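You operate a simulated robot arm through the tools that you are given. There is no shell and no other tool. Be economical: measure what you need, move in short steps, check, and stop when the job is done.

The job below is to be done with a simulated robot arm. You get a single attempt, and the scene is never put back.

Task
Gauge the grey roller: REJECT tray if it is under the size on the card, else GOOD tray.
Fine: leave the gauge jaw open.

Only the result counts: the job must be done as asked and must still hold three seconds after the hand-in. Knocking over, shifting, dropping, spilling or breaking anything else fails it.

Robot
A 6-joint arm with a fingered hand, fixed in place. Base frame: the origin is at the foot of the arm, x ahead of it, y to its left, z up; the work surface is at about z = 0.88. Lengths are in m, angles in rad, forces in N, time in s.
With the tool pointing down near the work surface it reaches from about 0.36 to 0.94 m from the base axis. Its first joint turns from -2.897 to 2.897 rad. Payload 5 kg.
Tool frame: the origin (TCP) lies between the finger pads and is the grasp point; the fingertips stand 0.037 m ahead of it; z points along the fingers, y is the line along which they close. Largest opening 0.124 m; the body of the gripper starts 0.043 m behind the TCP. The gripper is a hand of 3 fingers: y runs from the thumb to the fingers, the wrist lies at [-0.021, -0.125, -0.215] in the tool frame, and closing takes about 1.5 s.
Orientation is told as [roll, pitch, yaw] about the base's x, y, z axes, in that order, counted from this pose: with the fingers straight down and the wrist toward the robot, the tool's x, y and z point along [0, 1, 0], [1, 0, 0] and [0, 0, -1] of the base frame.

Tools
- The arm moves only by the tool play_rows. Its argument "moves" is a list of rows, each an object (a shift or turn left out is 0, a gripper value left out holds the last) with "translation": the shift along the tool's x, y, z in m, a list of three; "rot": the turn, a rotation vector about the tool's x, y, z in rad, a list of three. In form: [{"translation": [dx, dy, dz], "rot": [ax, ay, az]}, ...]. A call has 1 to 12 rows; each row is the pose to reach, as a shift and turn from the pose commanded when the call began, along the tool's axes at that moment. "gripper" is the finger opening in m, from 0 to 0.124, set as the call begins (left out, the last holds). A row lasts 0.2 s, in which the tool goes at most 0.05 m and 0.15 rad; a call with a longer step from one row to the next is refused whole, and so is a gripper value outside its range. A pose out of reach is approached as far as the arm can. The call stops where the force on the tool passes 50 N (or 10 N more than at its start, if that is more) or the arm is blocked; 0.2 s more then pass. Each finger travels about 0.072 m/s and halts on what it meets, pressing with about 30 N; the grip force reading is that of the motor and also rises with nothing between the fingers. The clock runs only during rows and for 0.2 s after the last one: add rows that repeat a pose to give the fingers time. The reply holds the time, the measured pose of the TCP, the force on the tool along the base axes, the opening and the grip force, in the units named above and with some noise, with the torque about the TCP (base axes, N m) and any sound that the robot's microphone picked up, and new pictures: "views" is both (left out), scene, wrist or none.
- Cameras (640 x 400 px; columns grow to the right, rows downward): "scene" is fixed at [0.3996, 0.6498, 1.6042]; the picture's right is [-0.93, -0.37, 0.00], its down [-0.17, 0.41, -0.90] and it looks along [0.33, -0.83, -0.44] (base axes); focal length 374 px, centre (320, 200). "wrist" rides on the gripper at [0.072, -0.104, -0.154] in the tool frame; the picture's right is [-0.83, 0.26, -0.49], its down [-0.51, -0.72, 0.47] and it looks along [-0.23, 0.64, 0.73] (tool axes); focal length 243 px, centre (320, 200).
- move_fingers(index, middle, thumb_bend, thumb_turn): sets how far each is bent, from 0 (flat) to 100 (curled in); at 30 the hand is open as for a grip, at 70 the pads meet at the TCP. One left out holds its place. A second passes; each finger stops where it meets its share of the squeeze, and holds until it gets a number again. A gripper value or a shape takes the hand back. It gives what a move gives, with no picture; readings hold the bend of each and the force on the fingers (four entries, about 0 where the hand has none), thumb and palm. thumb_turn goes from beside the hand (0) to across from the fingers (100), as for a grip.
- preshape(shape): the hand has 3 fingers and takes this shape, open, in about a second: jaw (thumb against the fingers, like two jaws); tri (thumb and two fingers); tip (a fingertip pinch); poke (one finger out to press); point (the index stretched); flat (the hand flat); cup (the hand cupped); fist (a fist). The gripper value then closes the fingers along that shape, each until it touches; the sizes above hold for jaw. It gives what a move gives, with no picture.
- locate(camera, pixels): for up to 12 pixels [column, row] of the newest picture of that camera ("zoom" is the newest enlarged one), the place [x, y, z] in the base frame of the surface seen there, good to about 0.002 m. No time passes.
- zoom(camera, box): a new picture of the part [left, top, right, bottom] of that camera's present view, enlarged. No time passes.
- sign_off(): hands the job in; it is judged then, once.

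Go step by step. Measure first, check grasps and placings, and put right what went wrong. The budget is 80 turns and 200 pictures, counting those below and the enlarged ones. Unless the task says otherwise, let go and move clear before handing in, and close with one line.

The tools are called after "Request:" by a JSON object that holds its "fn" and its "kwargs". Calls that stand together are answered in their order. play_rows: Moves the arm, as the interface text tells. Its arguments: {"type":"object","properties":{"moves":{"type":"array"},"gripper":{"type":"number"},"views":{"type":"string","enum":["both","scene","wrist","none"]}},"required":["moves"]} The other tools are called the same way: preshape (shape) gives the hand a shape; move_fingers (index, middle, thumb_bend, thumb_turn) moves the fingers one by one; locate (camera, pixels) gives the place of the surface under pixels of a picture; zoom (camera, box) takes an enlarged picture of a part of a camera's view; sign_off () hands the job in.

At the start:

```text
clock: 0.0
position: [0.5188, -0.5337, 1.2063]
ee_rot: [0.001, 0.0, 0.001]
wrist_force: [-0.1, 0.4, 1.5]
torque: [0.02, 0.03, -0.01]
grip_width: 0.1236
gripper_force: 0.1
shape: jaw
bend: [30.0, 30.0, 30.0, 98.0]
finger forces: [0.0, 0.0, 0.1, 0.0, 0.0, 0.0]
```

scene: 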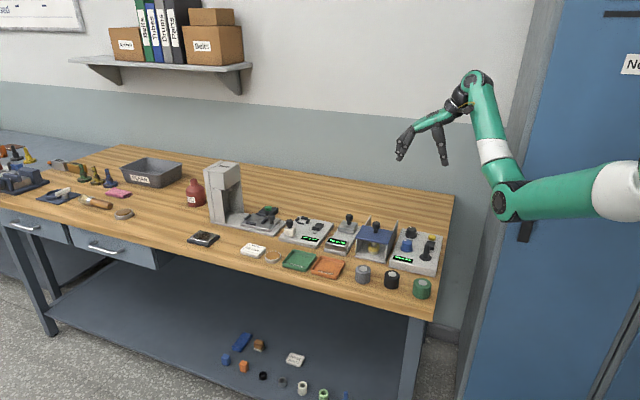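
wrist: 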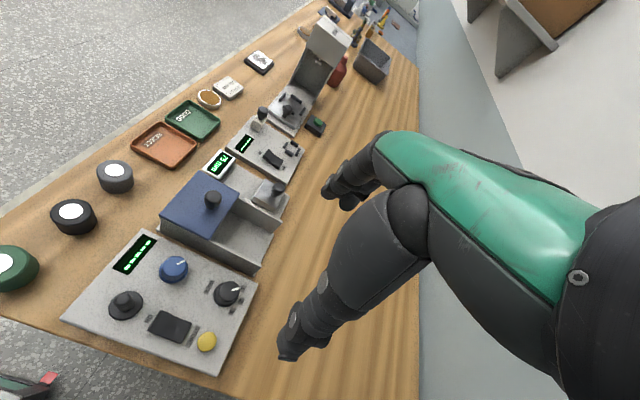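

The pictures show rollers (grey, black, green) near scene (363,274), trays at (300,260)/(327,267), and several devices. I'll zoom in to find the gauge and card.

Request:
{"fn": "zoom", "kwargs": {"camera": "scene", "box": [180, 150, 320, 280]}}

Request:
{"fn": "zoom", "kwargs": {"camera": "scene", "box": [310, 200, 450, 310]}}

Request:
{"fn": "zoom", "kwargs": {"camera": "wrist", "box": [180, 10, 360, 180]}}

Request:
{"fn": "zoom", "kwargs": {"camera": "wrist", "box": [40, 90, 300, 370]}}

```text
3.08 times, centred on (250, 215) of scene
```

zoom: 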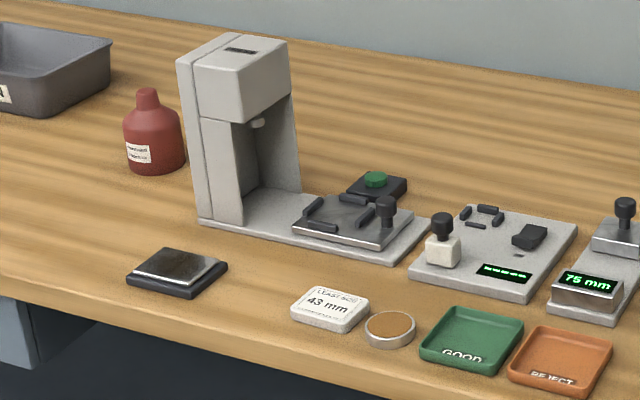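

```text
3.64 times, centred on (380, 255) of scene
```

zoom: 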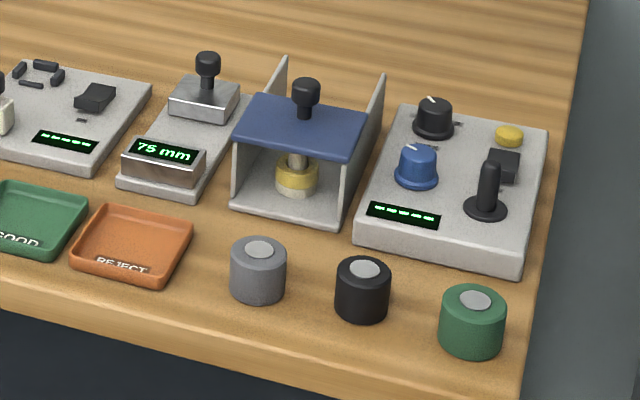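

```text
2.35 times, centred on (270, 95) of wrist
```

zoom: 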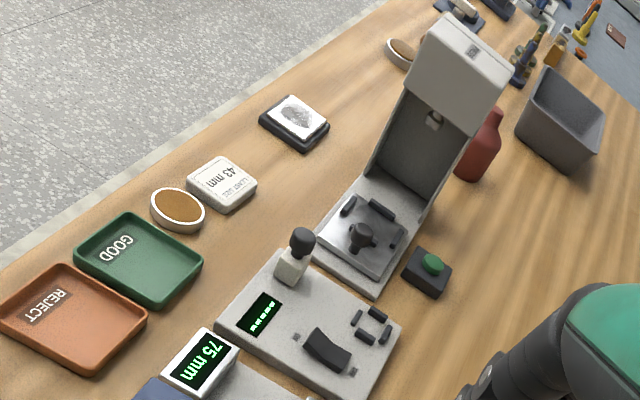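

```text
1.43 times, centred on (170, 230) of wrist
```

zoom: 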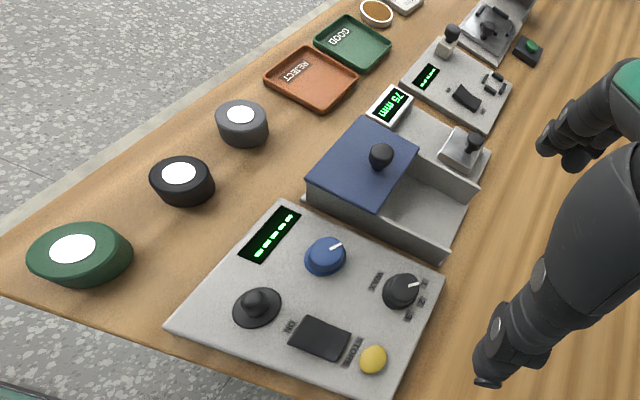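

The gauge with "75 mm" display and a sliding jaw with a knob sits next to the trays; the card says 43 mm. I'll zoom in on gauge and roller for precise locates.

Request:
{"fn": "zoom", "kwargs": {"camera": "scene", "box": [310, 205, 410, 290]}}

```text
4.71 times, centred on (360, 248) of scene
```

zoom: 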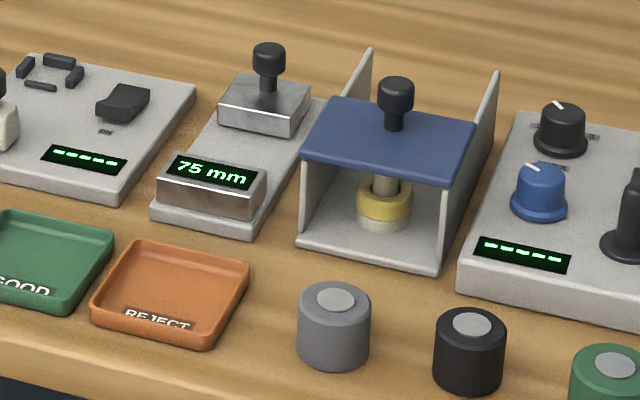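

Request:
{"fn": "locate", "kwargs": {"camera": "zoom", "pixels": [[336, 300], [301, 301], [370, 303], [334, 288], [336, 315], [334, 366], [405, 375], [469, 324], [170, 292], [105, 304], [226, 335], [60, 265]]}}

Request:
{"fn": "locate", "kwargs": {"camera": "zoom", "pixels": [[268, 50], [262, 97], [224, 98], [292, 131], [306, 100], [220, 125], [162, 181], [258, 195], [268, 170], [200, 160], [245, 145], [235, 160]]}}

Request:
{"fn": "locate", "kwargs": {"camera": "zoom", "pixels": [[155, 210], [250, 230], [310, 120], [370, 50], [305, 160], [325, 100], [395, 85], [474, 150], [300, 242], [195, 85], [131, 195], [240, 260]]}}

```text
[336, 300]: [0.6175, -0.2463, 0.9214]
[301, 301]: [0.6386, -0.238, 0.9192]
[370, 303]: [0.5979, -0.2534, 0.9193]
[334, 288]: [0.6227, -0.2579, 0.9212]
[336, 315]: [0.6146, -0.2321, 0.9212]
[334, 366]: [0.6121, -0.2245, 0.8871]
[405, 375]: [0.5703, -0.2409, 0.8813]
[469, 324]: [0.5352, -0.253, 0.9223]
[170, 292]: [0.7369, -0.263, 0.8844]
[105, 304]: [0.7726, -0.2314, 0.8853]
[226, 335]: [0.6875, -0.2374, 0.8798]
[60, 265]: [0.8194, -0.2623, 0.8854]
```

```text
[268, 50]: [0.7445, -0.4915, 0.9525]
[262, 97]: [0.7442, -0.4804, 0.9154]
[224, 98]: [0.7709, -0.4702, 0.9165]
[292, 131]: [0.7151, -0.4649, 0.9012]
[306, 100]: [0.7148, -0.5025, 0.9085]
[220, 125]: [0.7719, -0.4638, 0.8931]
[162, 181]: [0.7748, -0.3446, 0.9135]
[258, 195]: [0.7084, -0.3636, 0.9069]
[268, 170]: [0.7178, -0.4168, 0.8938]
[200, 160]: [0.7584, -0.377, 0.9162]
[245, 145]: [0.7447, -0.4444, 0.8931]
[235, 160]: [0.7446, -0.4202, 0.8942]
```

```text
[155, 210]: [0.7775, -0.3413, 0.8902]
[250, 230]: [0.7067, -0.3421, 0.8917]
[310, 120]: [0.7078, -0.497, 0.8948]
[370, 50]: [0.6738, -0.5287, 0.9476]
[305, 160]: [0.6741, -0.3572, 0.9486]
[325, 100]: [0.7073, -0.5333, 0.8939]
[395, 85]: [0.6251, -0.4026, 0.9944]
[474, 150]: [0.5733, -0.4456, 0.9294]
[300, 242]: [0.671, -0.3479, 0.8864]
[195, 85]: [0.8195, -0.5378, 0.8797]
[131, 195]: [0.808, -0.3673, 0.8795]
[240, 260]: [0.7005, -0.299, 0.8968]
```

Gauge base centre x≈0.7415, gap y≈-0.388…-0.463, knob at (0.744,-0.488); the roller is about (0.618,-0.246), top 0.921. I'll move above the roller with a reduced opening.

Request:
{"fn": "play_rows", "kwargs": {"moves": [{"translation": [0.04, 0.014, 0]}, {"translation": [0.08, 0.028, 0]}, {"translation": [0.12, 0.042, 0]}, {"translation": [0.16, 0.056, 0]}, {"translation": [0.2, 0.07, 0.01]}, {"translation": [0.24, 0.085, 0.04]}, {"translation": [0.27, 0.095, 0.08]}, {"translation": [0.288, 0.099, 0.12]}, {"translation": [0.288, 0.099, 0.16]}, {"translation": [0.288, 0.099, 0.19]}, {"translation": [0.288, 0.099, 0.2]}, {"translation": [0.288, 0.099, 0.2]}], "gripper": 0.075}}

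```text
refused: row 6 steps farther than a row can; nothing moved
```

Request:
{"fn": "play_rows", "kwargs": {"moves": [{"translation": [0.045, 0.015, 0]}, {"translation": [0.09, 0.03, 0]}, {"translation": [0.135, 0.045, 0]}, {"translation": [0.18, 0.06, 0]}, {"translation": [0.22, 0.075, 0.02]}, {"translation": [0.255, 0.088, 0.05]}, {"translation": [0.288, 0.099, 0.08]}, {"translation": [0.288, 0.099, 0.12]}, {"translation": [0.288, 0.099, 0.16]}, {"translation": [0.288, 0.099, 0.19]}, {"translation": [0.288, 0.099, 0.2]}, {"translation": [0.288, 0.099, 0.2]}], "gripper": 0.075}}

```text
clock: 2.6
position: [0.6182, -0.2452, 1.0069]
ee_rot: [0.001, -0.001, 0.001]
wrist_force: [-0.1, 0.5, 0.2]
torque: [0.03, -0.03, -0.01]
grip_width: 0.0754
gripper_force: 0.0
shape: jaw
bend: [73.0, 41.0, 64.0, 100.0]
finger forces: [0.0, 0.1, 0.0, 0.0, 0.0, 0.0]
out of reach, approached as far as the arm can: row 3, 4
```

scene: 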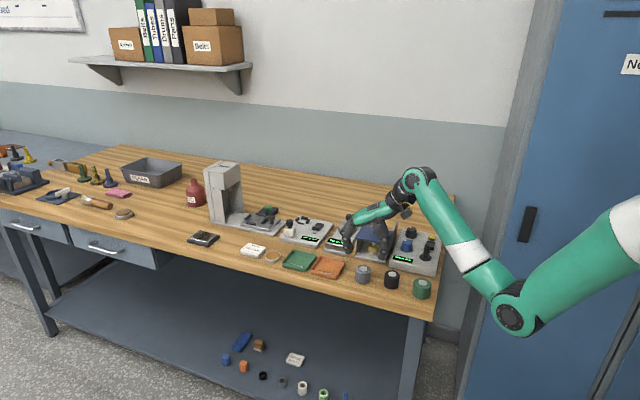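
wrist: 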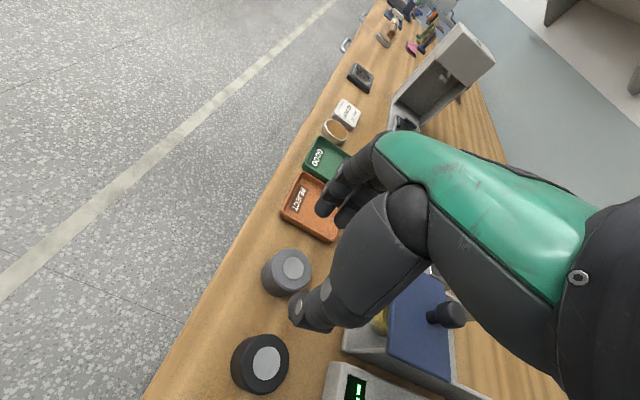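

The hand is above the roller, with oddly unequal bends (73/41/64). I'll zoom to check finger geometry.

Request:
{"fn": "zoom", "kwargs": {"camera": "scene", "box": [310, 170, 450, 300]}}

Request:
{"fn": "zoom", "kwargs": {"camera": "wrist", "box": [220, 130, 450, 370]}}

```text
3.08 times, centred on (380, 235) of scene
```

zoom: 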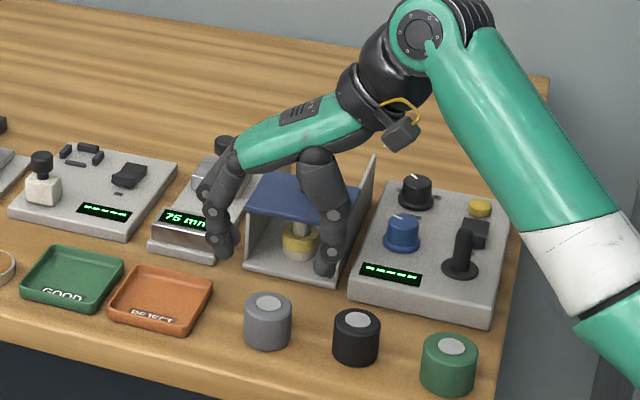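

```text
1.67 times, centred on (335, 250) of wrist
```

zoom: 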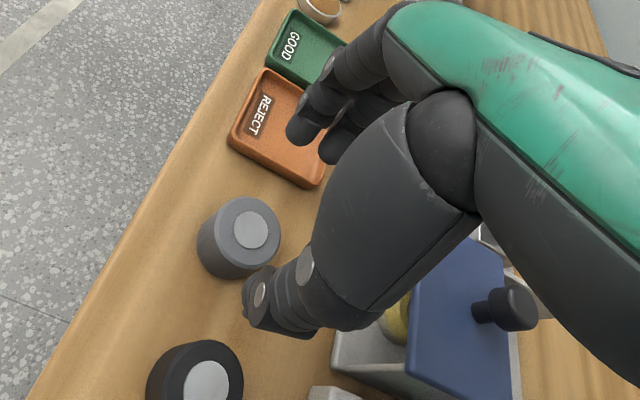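

Hand looks like a jaw with thumb on the robot side. I'll locate the fingertips to check centring.

Request:
{"fn": "locate", "kwargs": {"camera": "zoom", "pixels": [[255, 318], [280, 325], [298, 133], [330, 152], [360, 120], [252, 290], [249, 228], [225, 205], [270, 240], [198, 375]]}}

```text
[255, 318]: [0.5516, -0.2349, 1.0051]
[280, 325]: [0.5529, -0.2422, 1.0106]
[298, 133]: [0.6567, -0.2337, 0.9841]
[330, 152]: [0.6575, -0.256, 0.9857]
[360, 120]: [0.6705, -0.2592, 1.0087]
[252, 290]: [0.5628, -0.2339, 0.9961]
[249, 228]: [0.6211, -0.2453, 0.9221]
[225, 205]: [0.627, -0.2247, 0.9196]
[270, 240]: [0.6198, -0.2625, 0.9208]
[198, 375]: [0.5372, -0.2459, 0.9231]
```

Fingers at x≈0.657 and thumb near 0.56; I'll narrow to 0.062 to clear the black roller, and descend partway.

Request:
{"fn": "play_rows", "kwargs": {"moves": [{"translation": [0, 0.002, 0]}, {"translation": [0, 0.002, 0.015]}, {"translation": [0, 0.002, 0.03]}, {"translation": [0, 0.002, 0.04]}, {"translation": [0, 0.002, 0.045]}], "gripper": 0.062}}

Request:
{"fn": "zoom", "kwargs": {"camera": "scene", "box": [320, 210, 430, 300]}}

Request:
{"fn": "zoom", "kwargs": {"camera": "wrist", "box": [220, 150, 400, 360]}}

```text
clock: 3.8
position: [0.6204, -0.2457, 0.9606]
ee_rot: [-0.001, 0.0, 0.002]
wrist_force: [0.2, -0.1, 0.3]
torque: [-0.03, 0.02, -0.02]
grip_width: 0.0627
gripper_force: 0.0
shape: jaw
bend: [74.0, 45.0, 69.0, 100.0]
finger forces: [0.1, 0.0, 0.0, 0.0, 0.0, 0.0]
```

scene: 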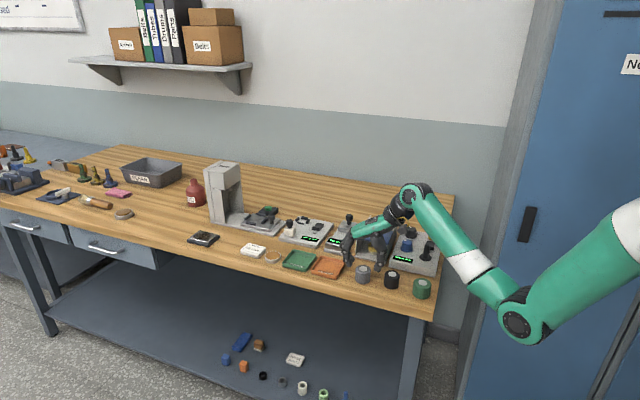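
wrist: 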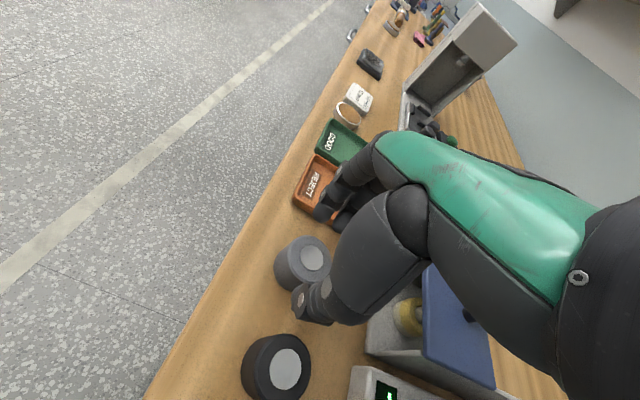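

```text
4.44 times, centred on (375, 255) of scene
```

zoom: 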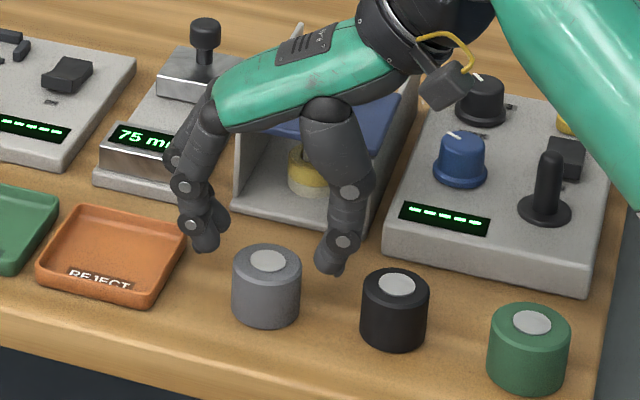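

```text
1.90 times, centred on (310, 255) of wrist
```

zoom: 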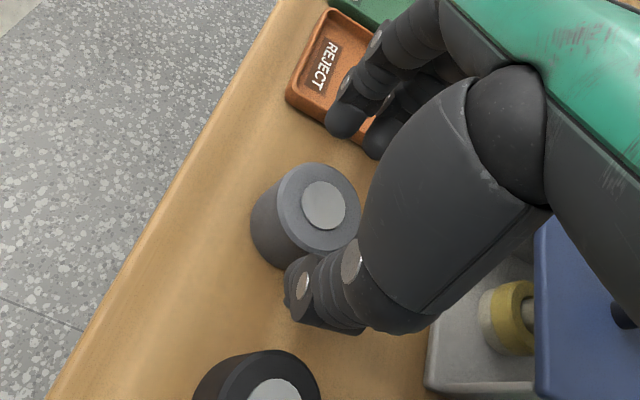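

Clearances look fine. I'll descend to z≈0.935, then close; and I'll also measure the underside of the thumb for later clearance at the canopy.

Request:
{"fn": "locate", "kwargs": {"camera": "zoom", "pixels": [[490, 130], [400, 330], [335, 325], [450, 180], [300, 310], [345, 130], [380, 150]]}}

Request:
{"fn": "play_rows", "kwargs": {"moves": [{"translation": [0, 0, 0.01]}, {"translation": [0, 0, 0.02]}, {"translation": [0, 0, 0.026]}, {"translation": [0, 0, 0.026]}], "views": "wrist"}}

```text
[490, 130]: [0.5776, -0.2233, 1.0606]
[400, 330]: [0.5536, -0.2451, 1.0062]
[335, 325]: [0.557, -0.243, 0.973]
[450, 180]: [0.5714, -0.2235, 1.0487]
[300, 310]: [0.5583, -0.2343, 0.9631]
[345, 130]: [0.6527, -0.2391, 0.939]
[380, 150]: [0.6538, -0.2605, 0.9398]
```

```text
clock: 4.8
position: [0.6199, -0.2457, 0.935]
ee_rot: [0.0, 0.001, 0.0]
wrist_force: [0.4, -0.5, 0.6]
torque: [-0.01, 0.01, -0.04]
grip_width: 0.0627
gripper_force: 0.1
shape: jaw
bend: [74.0, 45.0, 69.0, 100.0]
finger forces: [0.1, 0.0, 0.0, 0.0, 0.0, 0.0]
```

wrist: 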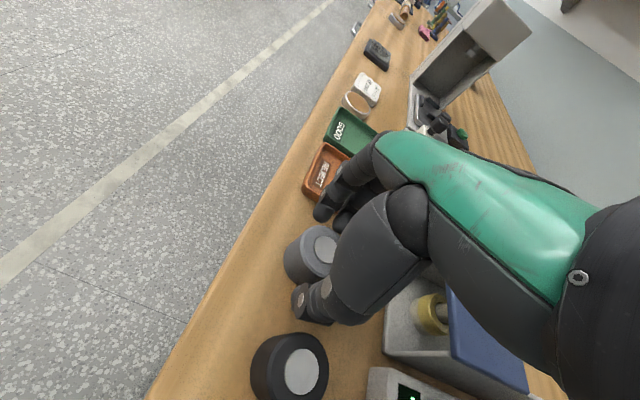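

In position; closing on the roller.

Request:
{"fn": "play_rows", "kwargs": {"moves": [{"translation": [0, 0, 0]}, {"translation": [0, 0, 0]}, {"translation": [0, 0, 0]}, {"translation": [0, 0, 0]}, {"translation": [0, 0, 0]}, {"translation": [0, 0, 0]}], "gripper": 0.03}}

Request:
{"fn": "zoom", "kwargs": {"camera": "scene", "box": [320, 210, 430, 300]}}

```text
clock: 6.2
position: [0.62, -0.2459, 0.9367]
ee_rot: [0.001, 0.0, 0.0]
wrist_force: [0.4, -0.1, 0.3]
torque: [0.01, 0.0, 0.01]
grip_width: 0.0387
gripper_force: 30.1
shape: jaw
bend: [74.0, 55.0, 74.0, 100.0]
finger forces: [16.9, 9.0, 0.0, 0.1, 26.8, 0.0]
```

scene: 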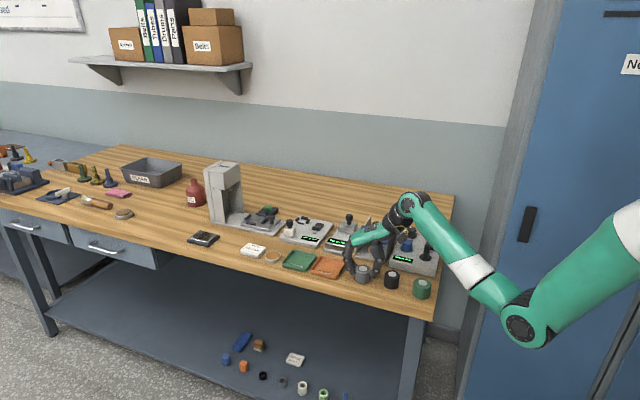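
wrist: 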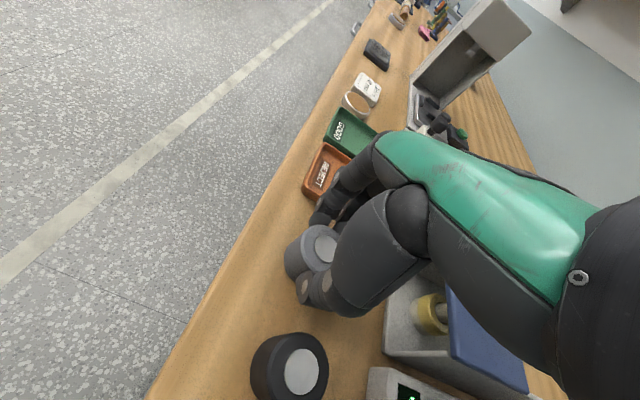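

```text
4.44 times, centred on (375, 255) of scene
```

zoom: 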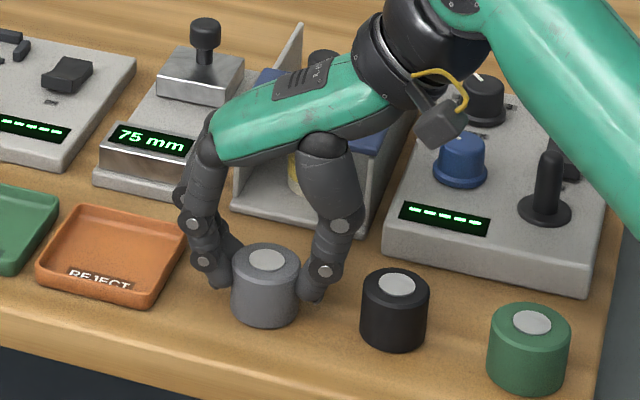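

Gripped (30 N). Lift and check.

Request:
{"fn": "play_rows", "kwargs": {"moves": [{"translation": [0, 0, -0.02]}, {"translation": [0, 0, -0.05]}, {"translation": [0, 0, -0.09]}, {"translation": [0, 0, -0.12]}, {"translation": [0, 0, -0.12]}], "views": "wrist"}}

Request:
{"fn": "zoom", "kwargs": {"camera": "scene", "box": [310, 180, 430, 280]}}

```text
clock: 7.4
position: [0.6202, -0.2456, 1.0559]
ee_rot: [0.001, 0.0, 0.0]
wrist_force: [0.0, 0.1, 0.3]
torque: [0.01, -0.03, 0.0]
grip_width: 0.0386
gripper_force: 29.8
shape: jaw
bend: [74.0, 55.0, 74.0, 100.0]
finger forces: [17.0, 9.1, 0.1, 0.0, 26.7, 0.1]
```

wrist: 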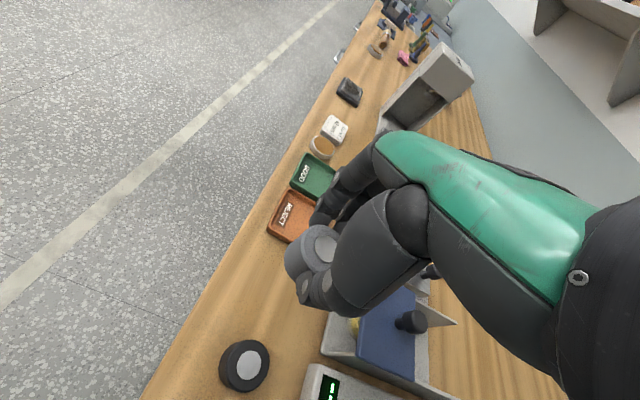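

```text
4.00 times, centred on (370, 230) of scene
```

zoom: 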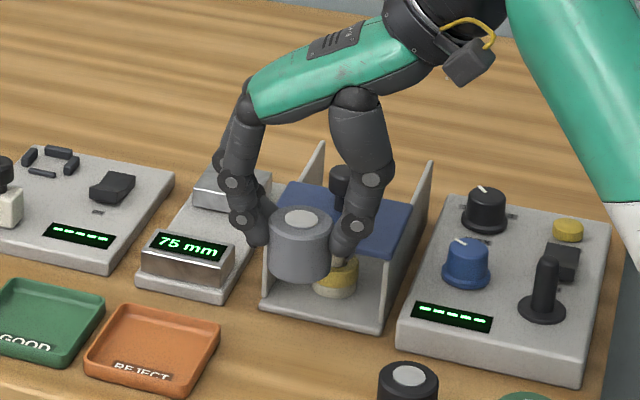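

Lifted cleanly. Locate the held roller relative to the TCP.

Request:
{"fn": "locate", "kwargs": {"camera": "zoom", "pixels": [[300, 218], [275, 222], [328, 222], [298, 240], [299, 275], [300, 210]]}}

Request:
{"fn": "locate", "kwargs": {"camera": "wrist", "pixels": [[325, 250], [300, 262], [320, 230]]}}

```text
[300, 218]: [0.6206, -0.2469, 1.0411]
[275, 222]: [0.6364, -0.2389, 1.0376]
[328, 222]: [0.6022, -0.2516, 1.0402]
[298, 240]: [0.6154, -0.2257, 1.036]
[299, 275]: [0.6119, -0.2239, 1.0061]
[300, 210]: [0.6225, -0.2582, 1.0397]
```

```text
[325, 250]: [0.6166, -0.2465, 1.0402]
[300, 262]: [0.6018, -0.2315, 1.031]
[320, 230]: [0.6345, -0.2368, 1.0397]
```

Roller is centred in the hand, bottom ≈0.056 below TCP. Move x first then y to hover above the gauge gap at (0.748,-0.424).

Request:
{"fn": "play_rows", "kwargs": {"moves": [{"translation": [0, 0.03, -0.015]}, {"translation": [0, 0.07, -0.03]}, {"translation": [-0.01, 0.11, -0.03]}, {"translation": [-0.04, 0.128, -0.03]}, {"translation": [-0.08, 0.128, -0.03]}, {"translation": [-0.12, 0.128, -0.03]}, {"translation": [-0.16, 0.128, -0.03]}, {"translation": [-0.1784, 0.128, -0.03]}, {"translation": [-0.1784, 0.128, 0.0]}, {"translation": [-0.1784, 0.128, 0.04]}, {"translation": [-0.1784, 0.128, 0.06]}, {"translation": [-0.1784, 0.128, 0.06]}]}}

Request:
{"fn": "zoom", "kwargs": {"camera": "scene", "box": [300, 170, 420, 270]}}

Request:
{"fn": "zoom", "kwargs": {"camera": "wrist", "box": [220, 130, 450, 370]}}

```text
clock: 10.0
position: [0.7482, -0.4256, 0.9947]
ee_rot: [-0.001, 0.0, 0.0]
wrist_force: [-0.6, -0.5, -0.6]
torque: [0.01, 0.02, 0.0]
grip_width: 0.0386
gripper_force: 29.9
shape: jaw
bend: [74.0, 55.0, 74.0, 100.0]
finger forces: [17.1, 9.4, 0.0, 0.1, 26.6, 0.1]
```

scene: 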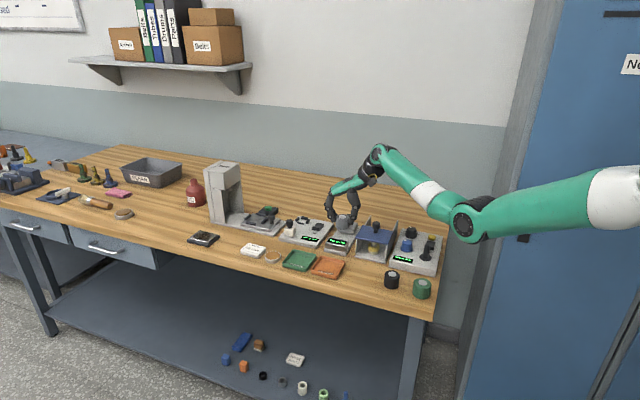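
wrist: 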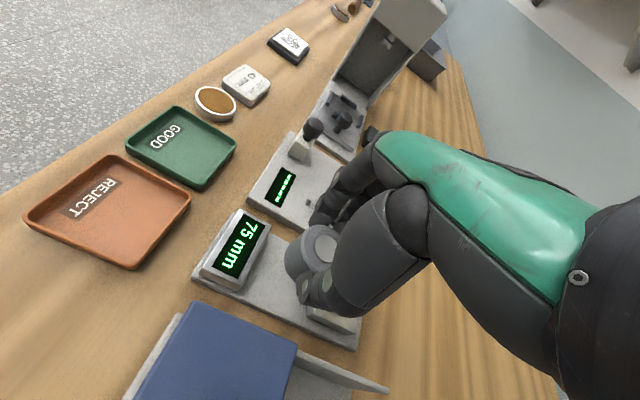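

```text
4.00 times, centred on (360, 220) of scene
```

zoom: 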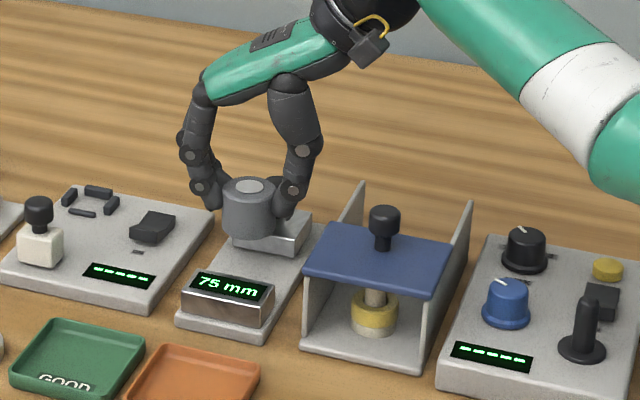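

```text
1.67 times, centred on (335, 250) of wrist
```

zoom: 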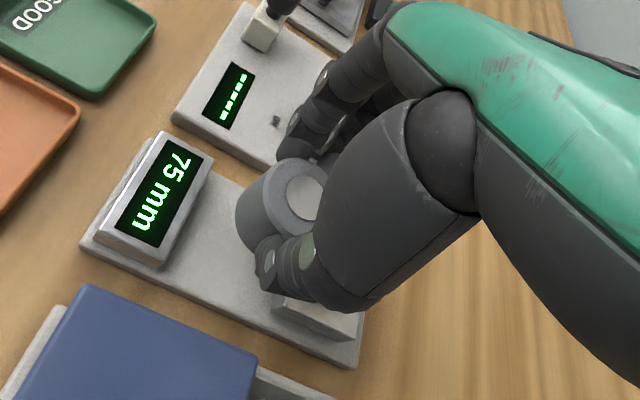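

Hovering over the gap. Verify the jaw edges before lowering.

Request:
{"fn": "locate", "kwargs": {"camera": "zoom", "pixels": [[208, 163], [160, 258], [205, 190], [190, 215], [290, 305], [280, 315], [300, 310], [240, 285], [300, 190]]}}

```text
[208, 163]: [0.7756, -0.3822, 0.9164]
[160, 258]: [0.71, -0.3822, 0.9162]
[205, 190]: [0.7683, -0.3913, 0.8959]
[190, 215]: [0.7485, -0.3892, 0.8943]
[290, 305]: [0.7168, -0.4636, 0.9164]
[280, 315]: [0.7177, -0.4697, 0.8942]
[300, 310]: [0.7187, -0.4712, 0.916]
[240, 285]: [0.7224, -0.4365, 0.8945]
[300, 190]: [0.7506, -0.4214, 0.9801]
```

Gap is -0.385…-0.461; roller fits. Lower to just contact.

Request:
{"fn": "play_rows", "kwargs": {"moves": [{"translation": [0.003, 0, 0.015]}, {"translation": [0.003, 0, 0.03]}, {"translation": [0.003, 0, 0.038]}, {"translation": [0.003, 0, 0.042]}, {"translation": [0.003, 0, 0.044]}, {"translation": [0.003, 0, 0.044]}], "views": "none"}}

Request:
{"fn": "zoom", "kwargs": {"camera": "scene", "box": [300, 180, 400, 260]}}

Request:
{"fn": "zoom", "kwargs": {"camera": "wrist", "box": [220, 130, 450, 370]}}

```text
clock: 11.4
position: [0.748, -0.4219, 0.9523]
ee_rot: [0.001, 0.001, 0.0]
wrist_force: [-0.8, -0.4, -2.4]
torque: [-0.01, 0.01, 0.01]
grip_width: 0.0384
gripper_force: 30.1
shape: jaw
bend: [74.0, 55.0, 74.0, 100.0]
finger forces: [17.0, 9.3, 0.0, 0.0, 26.6, 0.0]
```

```text
5.00 times, centred on (350, 220) of scene
```

zoom: 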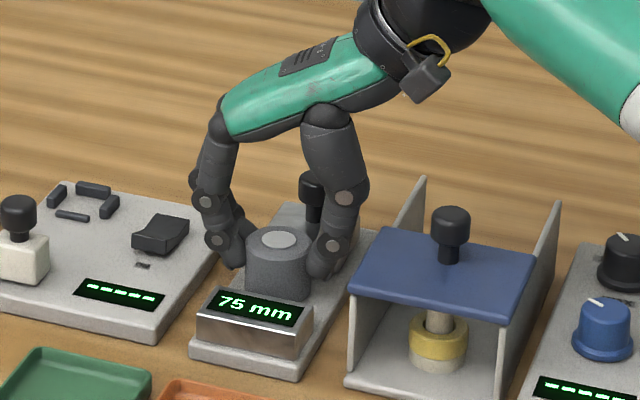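

```text
1.67 times, centred on (335, 250) of wrist
```

zoom: 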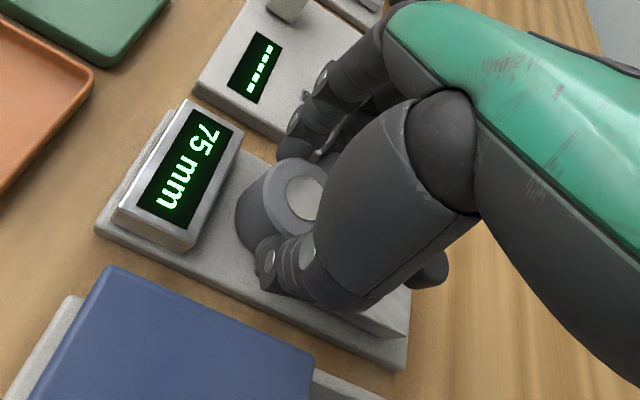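

A force of -2.4 N in z suggests the roller touches the base plate. Open to 0.062 and check.

Request:
{"fn": "play_rows", "kwargs": {"moves": [{"translation": [0, 0, 0]}, {"translation": [0, 0, 0]}, {"translation": [0, 0, 0]}], "gripper": 0.06, "views": "none"}}

Request:
{"fn": "zoom", "kwargs": {"camera": "scene", "box": [300, 180, 400, 260]}}

```text
clock: 12.2
position: [0.7489, -0.4214, 0.9518]
ee_rot: [0.0, 0.0, 0.001]
wrist_force: [0.5, -0.8, -0.1]
torque: [0.02, -0.01, -0.01]
grip_width: 0.0593
gripper_force: 0.1
shape: jaw
bend: [74.0, 46.0, 70.0, 100.0]
finger forces: [0.0, 0.0, 0.0, 0.0, 0.0, 0.0]
```

```text
5.00 times, centred on (350, 220) of scene
```

zoom: 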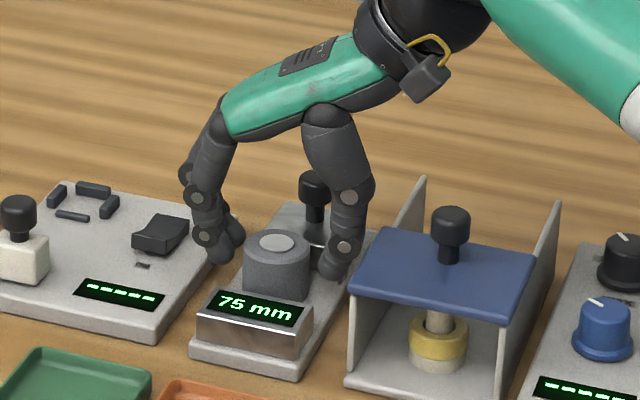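

Released; roller stands. Rise, move over the knob at (0.744,-0.4905), and descend to TCP z≈0.975.

Request:
{"fn": "play_rows", "kwargs": {"moves": [{"translation": [0, 0, -0.02]}, {"translation": [0, 0, -0.05]}, {"translation": [0, 0, -0.075]}, {"translation": [-0.03, -0.004, -0.075]}, {"translation": [-0.06, -0.004, -0.075]}, {"translation": [-0.069, -0.004, -0.075]}, {"translation": [-0.069, -0.004, -0.06]}, {"translation": [-0.069, -0.004, -0.06]}], "views": "none"}}

Request:
{"fn": "zoom", "kwargs": {"camera": "scene", "box": [300, 170, 400, 250]}}

Request:
{"fn": "zoom", "kwargs": {"camera": "wrist", "box": [220, 130, 450, 370]}}

```text
clock: 14.0
position: [0.7448, -0.4895, 1.011]
ee_rot: [-0.001, -0.001, 0.001]
wrist_force: [-0.7, -0.2, 0.1]
torque: [0.0, -0.03, 0.04]
grip_width: 0.0595
gripper_force: 0.1
shape: jaw
bend: [74.0, 46.0, 70.0, 100.0]
finger forces: [0.0, 0.0, 0.0, 0.1, 0.0, 0.0]
```

```text
5.00 times, centred on (350, 210) of scene
```

zoom: 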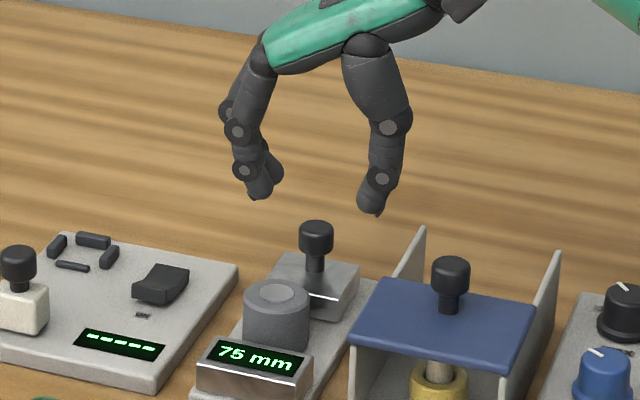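

```text
1.67 times, centred on (335, 250) of wrist
```

zoom: 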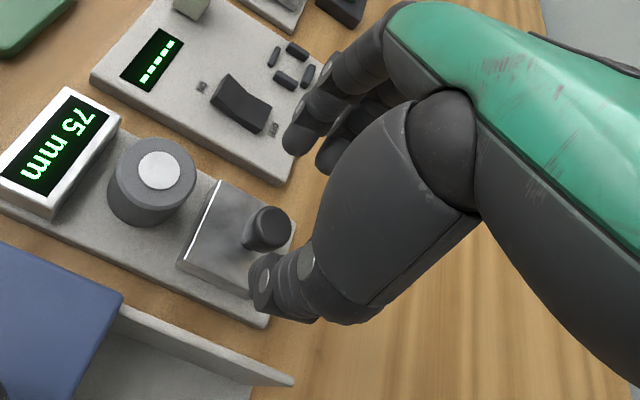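

Knob seen at wrist-zoom (268,222). Locate it precisely.

Request:
{"fn": "locate", "kwargs": {"camera": "zoom", "pixels": [[265, 215], [258, 232], [280, 215], [250, 240], [157, 170], [150, 150], [120, 180], [190, 160], [210, 185], [295, 150], [330, 165], [262, 300]]}}

```text
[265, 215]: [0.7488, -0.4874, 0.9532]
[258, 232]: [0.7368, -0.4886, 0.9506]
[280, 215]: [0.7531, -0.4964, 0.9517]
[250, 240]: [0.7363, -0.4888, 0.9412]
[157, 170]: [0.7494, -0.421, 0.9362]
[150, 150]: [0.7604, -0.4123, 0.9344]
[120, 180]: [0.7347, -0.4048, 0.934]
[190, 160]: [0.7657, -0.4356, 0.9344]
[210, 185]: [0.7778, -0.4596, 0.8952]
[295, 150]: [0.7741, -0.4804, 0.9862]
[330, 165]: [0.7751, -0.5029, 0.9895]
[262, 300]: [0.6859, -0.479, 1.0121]
```

Knob centre ≈(0.7435,-0.4915), top 0.953. Descend to TCP 0.966 and close gently on the knob.

Request:
{"fn": "play_rows", "kwargs": {"moves": [{"translation": [-0.002, -0.001, 0.02]}, {"translation": [-0.002, -0.001, 0.035]}, {"translation": [-0.002, -0.001, 0.045]}, {"translation": [-0.002, -0.001, 0.045]}], "views": "none"}}

Request:
{"fn": "play_rows", "kwargs": {"moves": [{"translation": [0, 0, 0]}, {"translation": [0, 0, 0]}, {"translation": [0, 0, 0]}, {"translation": [0, 0, 0]}, {"translation": [0, 0, 0]}, {"translation": [0, 0, 0]}], "gripper": 0.01, "views": "none"}}

Request:
{"fn": "zoom", "kwargs": {"camera": "scene", "box": [300, 170, 400, 250]}}

```text
clock: 15.0
position: [0.7443, -0.4916, 0.9659]
ee_rot: [0.0, -0.001, 0.001]
wrist_force: [-0.4, 0.6, -0.1]
torque: [-0.02, -0.03, -0.01]
grip_width: 0.0595
gripper_force: 0.1
shape: jaw
bend: [74.0, 46.0, 70.0, 100.0]
finger forces: [0.0, 0.0, 0.1, 0.0, 0.1, 0.0]
```

```text
clock: 16.4
position: [0.743, -0.4911, 0.9664]
ee_rot: [0.0, 0.0, 0.0]
wrist_force: [-1.5, 0.5, -1.3]
torque: [0.06, 0.04, -0.01]
grip_width: 0.0159
gripper_force: 30.3
shape: jaw
bend: [72.0, 63.0, 74.0, 100.0]
finger forces: [13.9, 8.5, 0.0, 0.0, 26.1, 0.1]
```

```text
5.00 times, centred on (350, 210) of scene
```

zoom: 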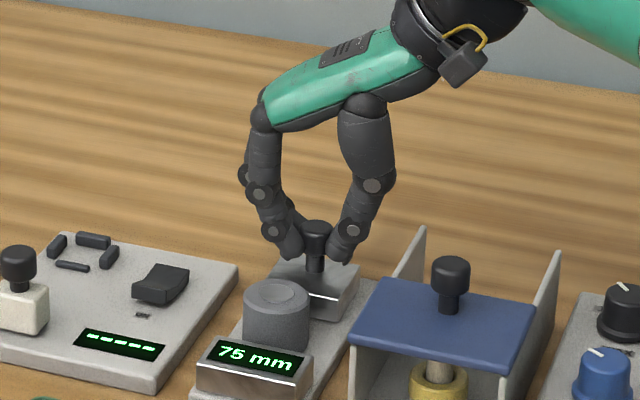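

Knob is gripped. Drag the jaw toward the fixed jaw (+y) in small steps.

Request:
{"fn": "play_rows", "kwargs": {"moves": [{"translation": [0.004, 0, 0]}, {"translation": [0.008, 0, 0]}, {"translation": [0.012, 0, 0]}, {"translation": [0.016, 0, 0]}, {"translation": [0.018, 0, 0]}, {"translation": [0.018, 0, 0]}], "views": "none"}}

Request:
{"fn": "zoom", "kwargs": {"camera": "scene", "box": [300, 170, 400, 250]}}

```text
clock: 17.8
position: [0.7445, -0.4738, 0.9676]
ee_rot: [0.001, -0.001, -0.001]
wrist_force: [-3.3, -1.5, -0.1]
torque: [-0.03, 0.09, -0.04]
grip_width: 0.0157
gripper_force: 30.3
shape: jaw
bend: [72.0, 63.0, 74.0, 100.0]
finger forces: [13.4, 9.4, 0.0, 0.0, 28.2, 0.0]
```

```text
5.00 times, centred on (350, 210) of scene
```

zoom: 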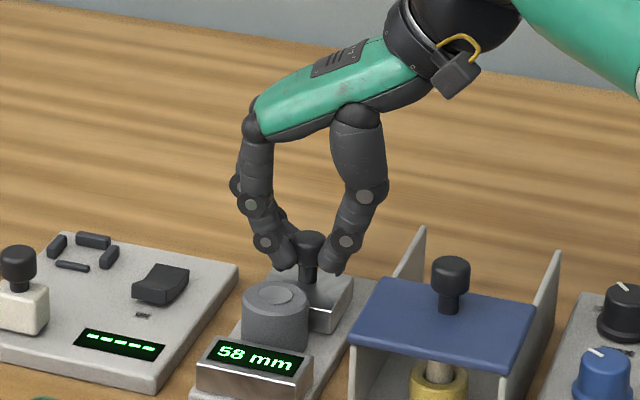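

Display follows: 58 mm. Push 17 mm further slowly, stopping on force.

Request:
{"fn": "play_rows", "kwargs": {"moves": [{"translation": [0.004, 0, 0]}, {"translation": [0.008, 0, 0]}, {"translation": [0.011, 0, 0]}, {"translation": [0.013, 0, 0]}, {"translation": [0.014, 0, 0]}, {"translation": [0.015, 0, 0]}, {"translation": [0.015, 0, 0]}], "views": "none"}}

Request:
{"fn": "zoom", "kwargs": {"camera": "scene", "box": [300, 180, 400, 260]}}

```text
clock: 19.4
position: [0.7433, -0.4612, 0.9664]
ee_rot: [-0.002, 0.0, -0.002]
wrist_force: [-0.5, -17.6, -5.2]
torque: [-0.52, -0.1, -0.18]
grip_width: 0.0156
gripper_force: 30.4
shape: jaw
bend: [72.0, 62.0, 74.0, 100.0]
finger forces: [11.7, 18.5, 0.0, 0.1, 23.7, 0.1]
```

```text
5.00 times, centred on (350, 220) of scene
```

zoom: 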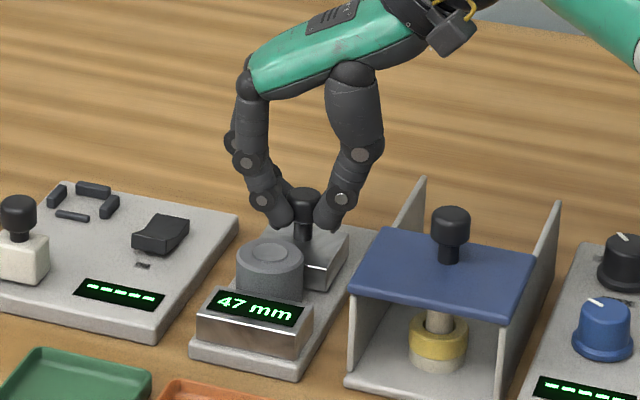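

47 mm with 17 N of push; is it real contact, or is the roller just being slid? Push a bit more.

Request:
{"fn": "play_rows", "kwargs": {"moves": [{"translation": [0.001, 0, 0]}, {"translation": [0.002, 0, 0]}, {"translation": [0.003, 0, 0]}, {"translation": [0.004, 0, 0]}, {"translation": [0.004, 0, 0]}], "views": "none"}}

Request:
{"fn": "zoom", "kwargs": {"camera": "scene", "box": [310, 200, 380, 256]}}

Request:
{"fn": "zoom", "kwargs": {"camera": "wrist", "box": [200, 130, 400, 340]}}

```text
clock: 20.6
position: [0.7415, -0.4567, 0.9664]
ee_rot: [0.002, 0.001, 0.0]
wrist_force: [-7.6, -19.8, -1.7]
torque: [-0.5, 0.11, -0.17]
grip_width: 0.0154
gripper_force: 29.8
shape: jaw
bend: [73.0, 61.0, 74.0, 100.0]
finger forces: [6.8, 16.4, 0.0, 0.1, 24.1, 0.0]
```

```text
7.14 times, centred on (345, 228) of scene
```

zoom: 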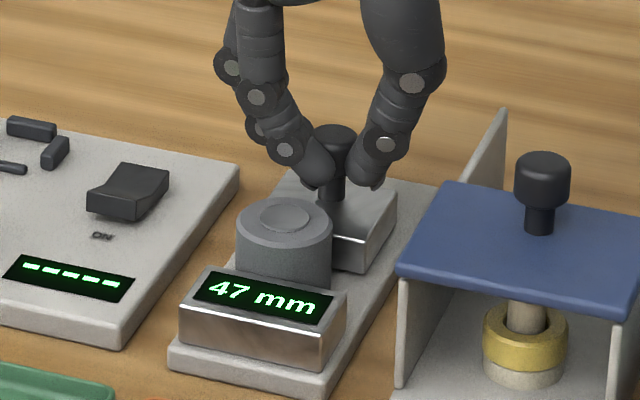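

```text
1.90 times, centred on (300, 235) of wrist
```

zoom: 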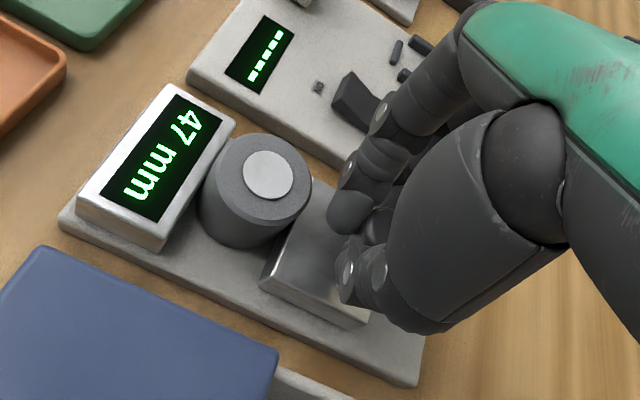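

The reading stays at 47 mm as the fingers slip, so the jaw is stopped. I'll verify seating (no gap, no tilt) and cross-check the diameter by locates.

Request:
{"fn": "zoom", "kwargs": {"camera": "wrist", "box": [250, 160, 320, 220]}}

Request:
{"fn": "zoom", "kwargs": {"camera": "scene", "box": [325, 215, 365, 245]}}

```text
6.67 times, centred on (285, 190) of wrist
```

zoom: 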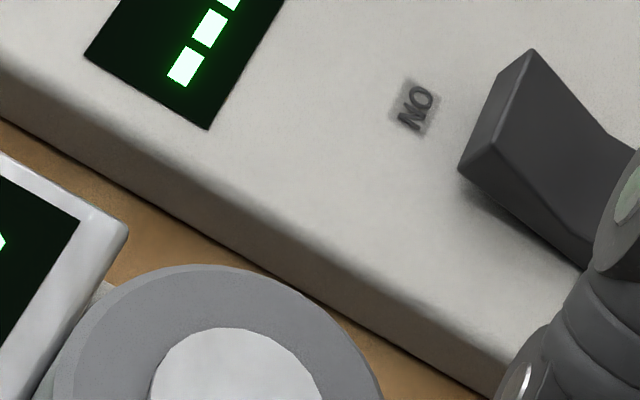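

```text
13.33 times, centred on (345, 230) of scene
```

zoom: 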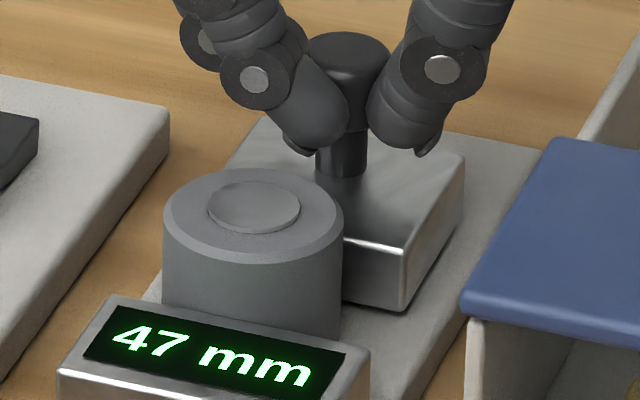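

Silhouette width (180 px/13.33 at depth 1.296 m) gives ≈46.8 mm, agreeing with 47 mm. I'll re-read the card, and meanwhile pull the jaw back open (knob moved back ~31 mm).

Request:
{"fn": "zoom", "kwargs": {"camera": "scene", "box": [230, 235, 280, 270]}}

Request:
{"fn": "play_rows", "kwargs": {"moves": [{"translation": [-0.004, 0, 0]}, {"translation": [-0.01, 0, 0]}, {"translation": [-0.016, 0, 0]}, {"translation": [-0.022, 0, 0]}, {"translation": [-0.027, 0, 0]}, {"translation": [-0.032, 0, 0]}, {"translation": [-0.032, 0, 0]}], "views": "none"}}

Request:
{"fn": "zoom", "kwargs": {"camera": "scene", "box": [300, 170, 400, 250]}}

```text
11.43 times, centred on (255, 252) of scene
```

zoom: 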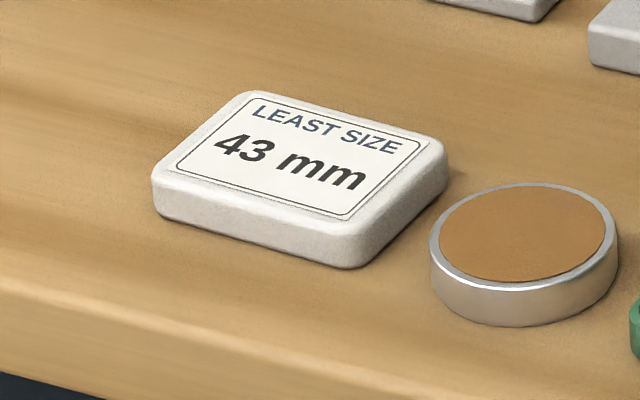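

```text
clock: 22.2
position: [0.7433, -0.4858, 0.9661]
ee_rot: [0.002, 0.003, -0.001]
wrist_force: [-9.3, 6.6, -2.5]
torque: [0.13, 0.24, -0.04]
grip_width: 0.0154
gripper_force: 29.8
shape: jaw
bend: [73.0, 61.0, 74.0, 100.0]
finger forces: [22.0, 13.6, 0.0, 0.1, 25.6, 0.0]
```

```text
5.00 times, centred on (350, 210) of scene
```

zoom: 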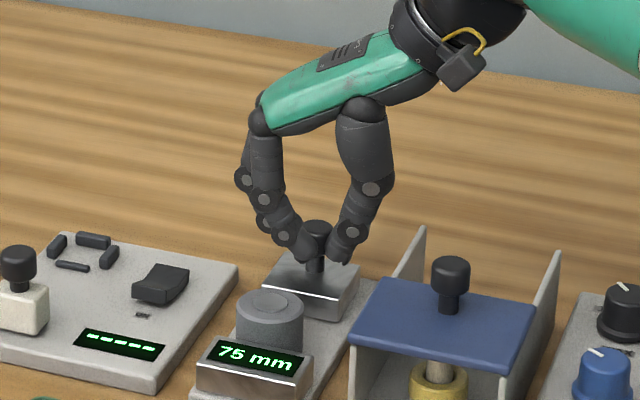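

Jaw back at 75 mm, card 43 mm → GOOD. Release the knob and rise, then move above the roller.

Request:
{"fn": "play_rows", "kwargs": {"moves": [{"translation": [0, 0, 0]}, {"translation": [0, 0, 0]}, {"translation": [0, 0, 0]}, {"translation": [0, 0, 0]}, {"translation": [0, 0, -0.02]}, {"translation": [0, 0, -0.05]}, {"translation": [0, 0, -0.06]}, {"translation": [0, 0, -0.06]}], "gripper": 0.062, "views": "none"}}

Request:
{"fn": "zoom", "kwargs": {"camera": "scene", "box": [310, 190, 380, 246]}}

Request:
{"fn": "zoom", "kwargs": {"camera": "wrist", "box": [200, 130, 400, 340]}}

```text
clock: 24.0
position: [0.7427, -0.4866, 1.027]
ee_rot: [0.0, -0.001, -0.001]
wrist_force: [-0.3, -0.6, 0.3]
torque: [0.01, -0.01, 0.02]
grip_width: 0.0614
gripper_force: 0.0
shape: jaw
bend: [74.0, 45.0, 69.0, 100.0]
finger forces: [0.0, 0.0, 0.1, 0.0, 0.0, 0.1]
```

```text
7.14 times, centred on (345, 218) of scene
```

zoom: 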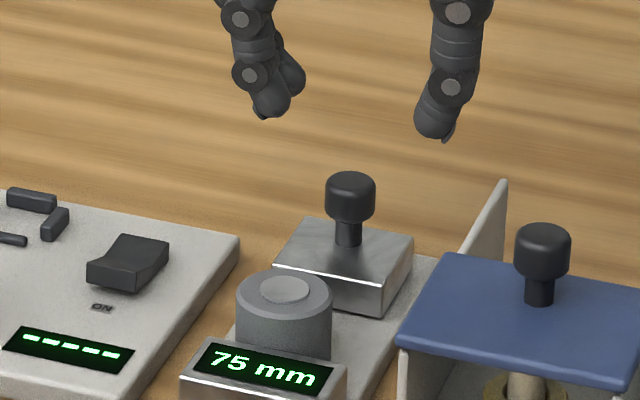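

```text
1.90 times, centred on (300, 235) of wrist
```

zoom: 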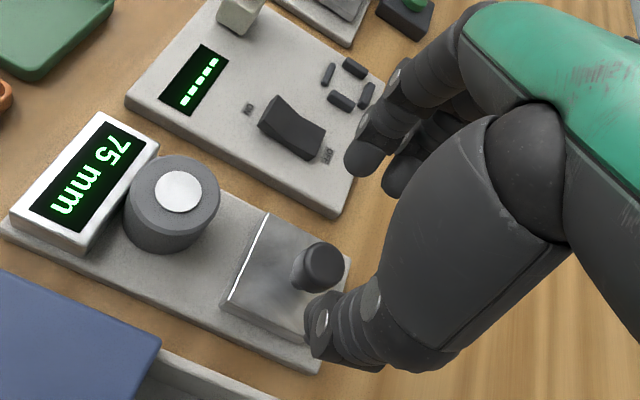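

Jaw open at 75, roller resting against the fixed jaw. Locate the roller.

Request:
{"fn": "locate", "kwargs": {"camera": "zoom", "pixels": [[178, 192], [157, 192], [199, 190], [178, 172], [178, 211], [150, 145]]}}

Request:
{"fn": "zoom", "kwargs": {"camera": "scene", "box": [270, 230, 360, 290]}}

```text
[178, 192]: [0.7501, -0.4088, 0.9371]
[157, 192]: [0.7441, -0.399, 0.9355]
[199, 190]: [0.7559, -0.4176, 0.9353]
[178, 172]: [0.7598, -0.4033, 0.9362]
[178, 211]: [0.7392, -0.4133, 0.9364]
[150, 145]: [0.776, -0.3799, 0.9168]
```

```text
6.67 times, centred on (315, 260) of scene
```

zoom: 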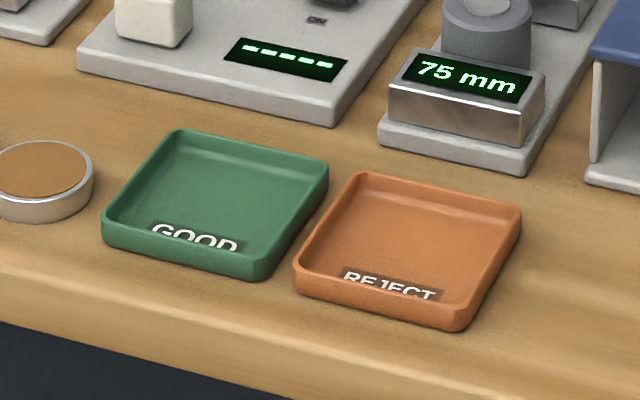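

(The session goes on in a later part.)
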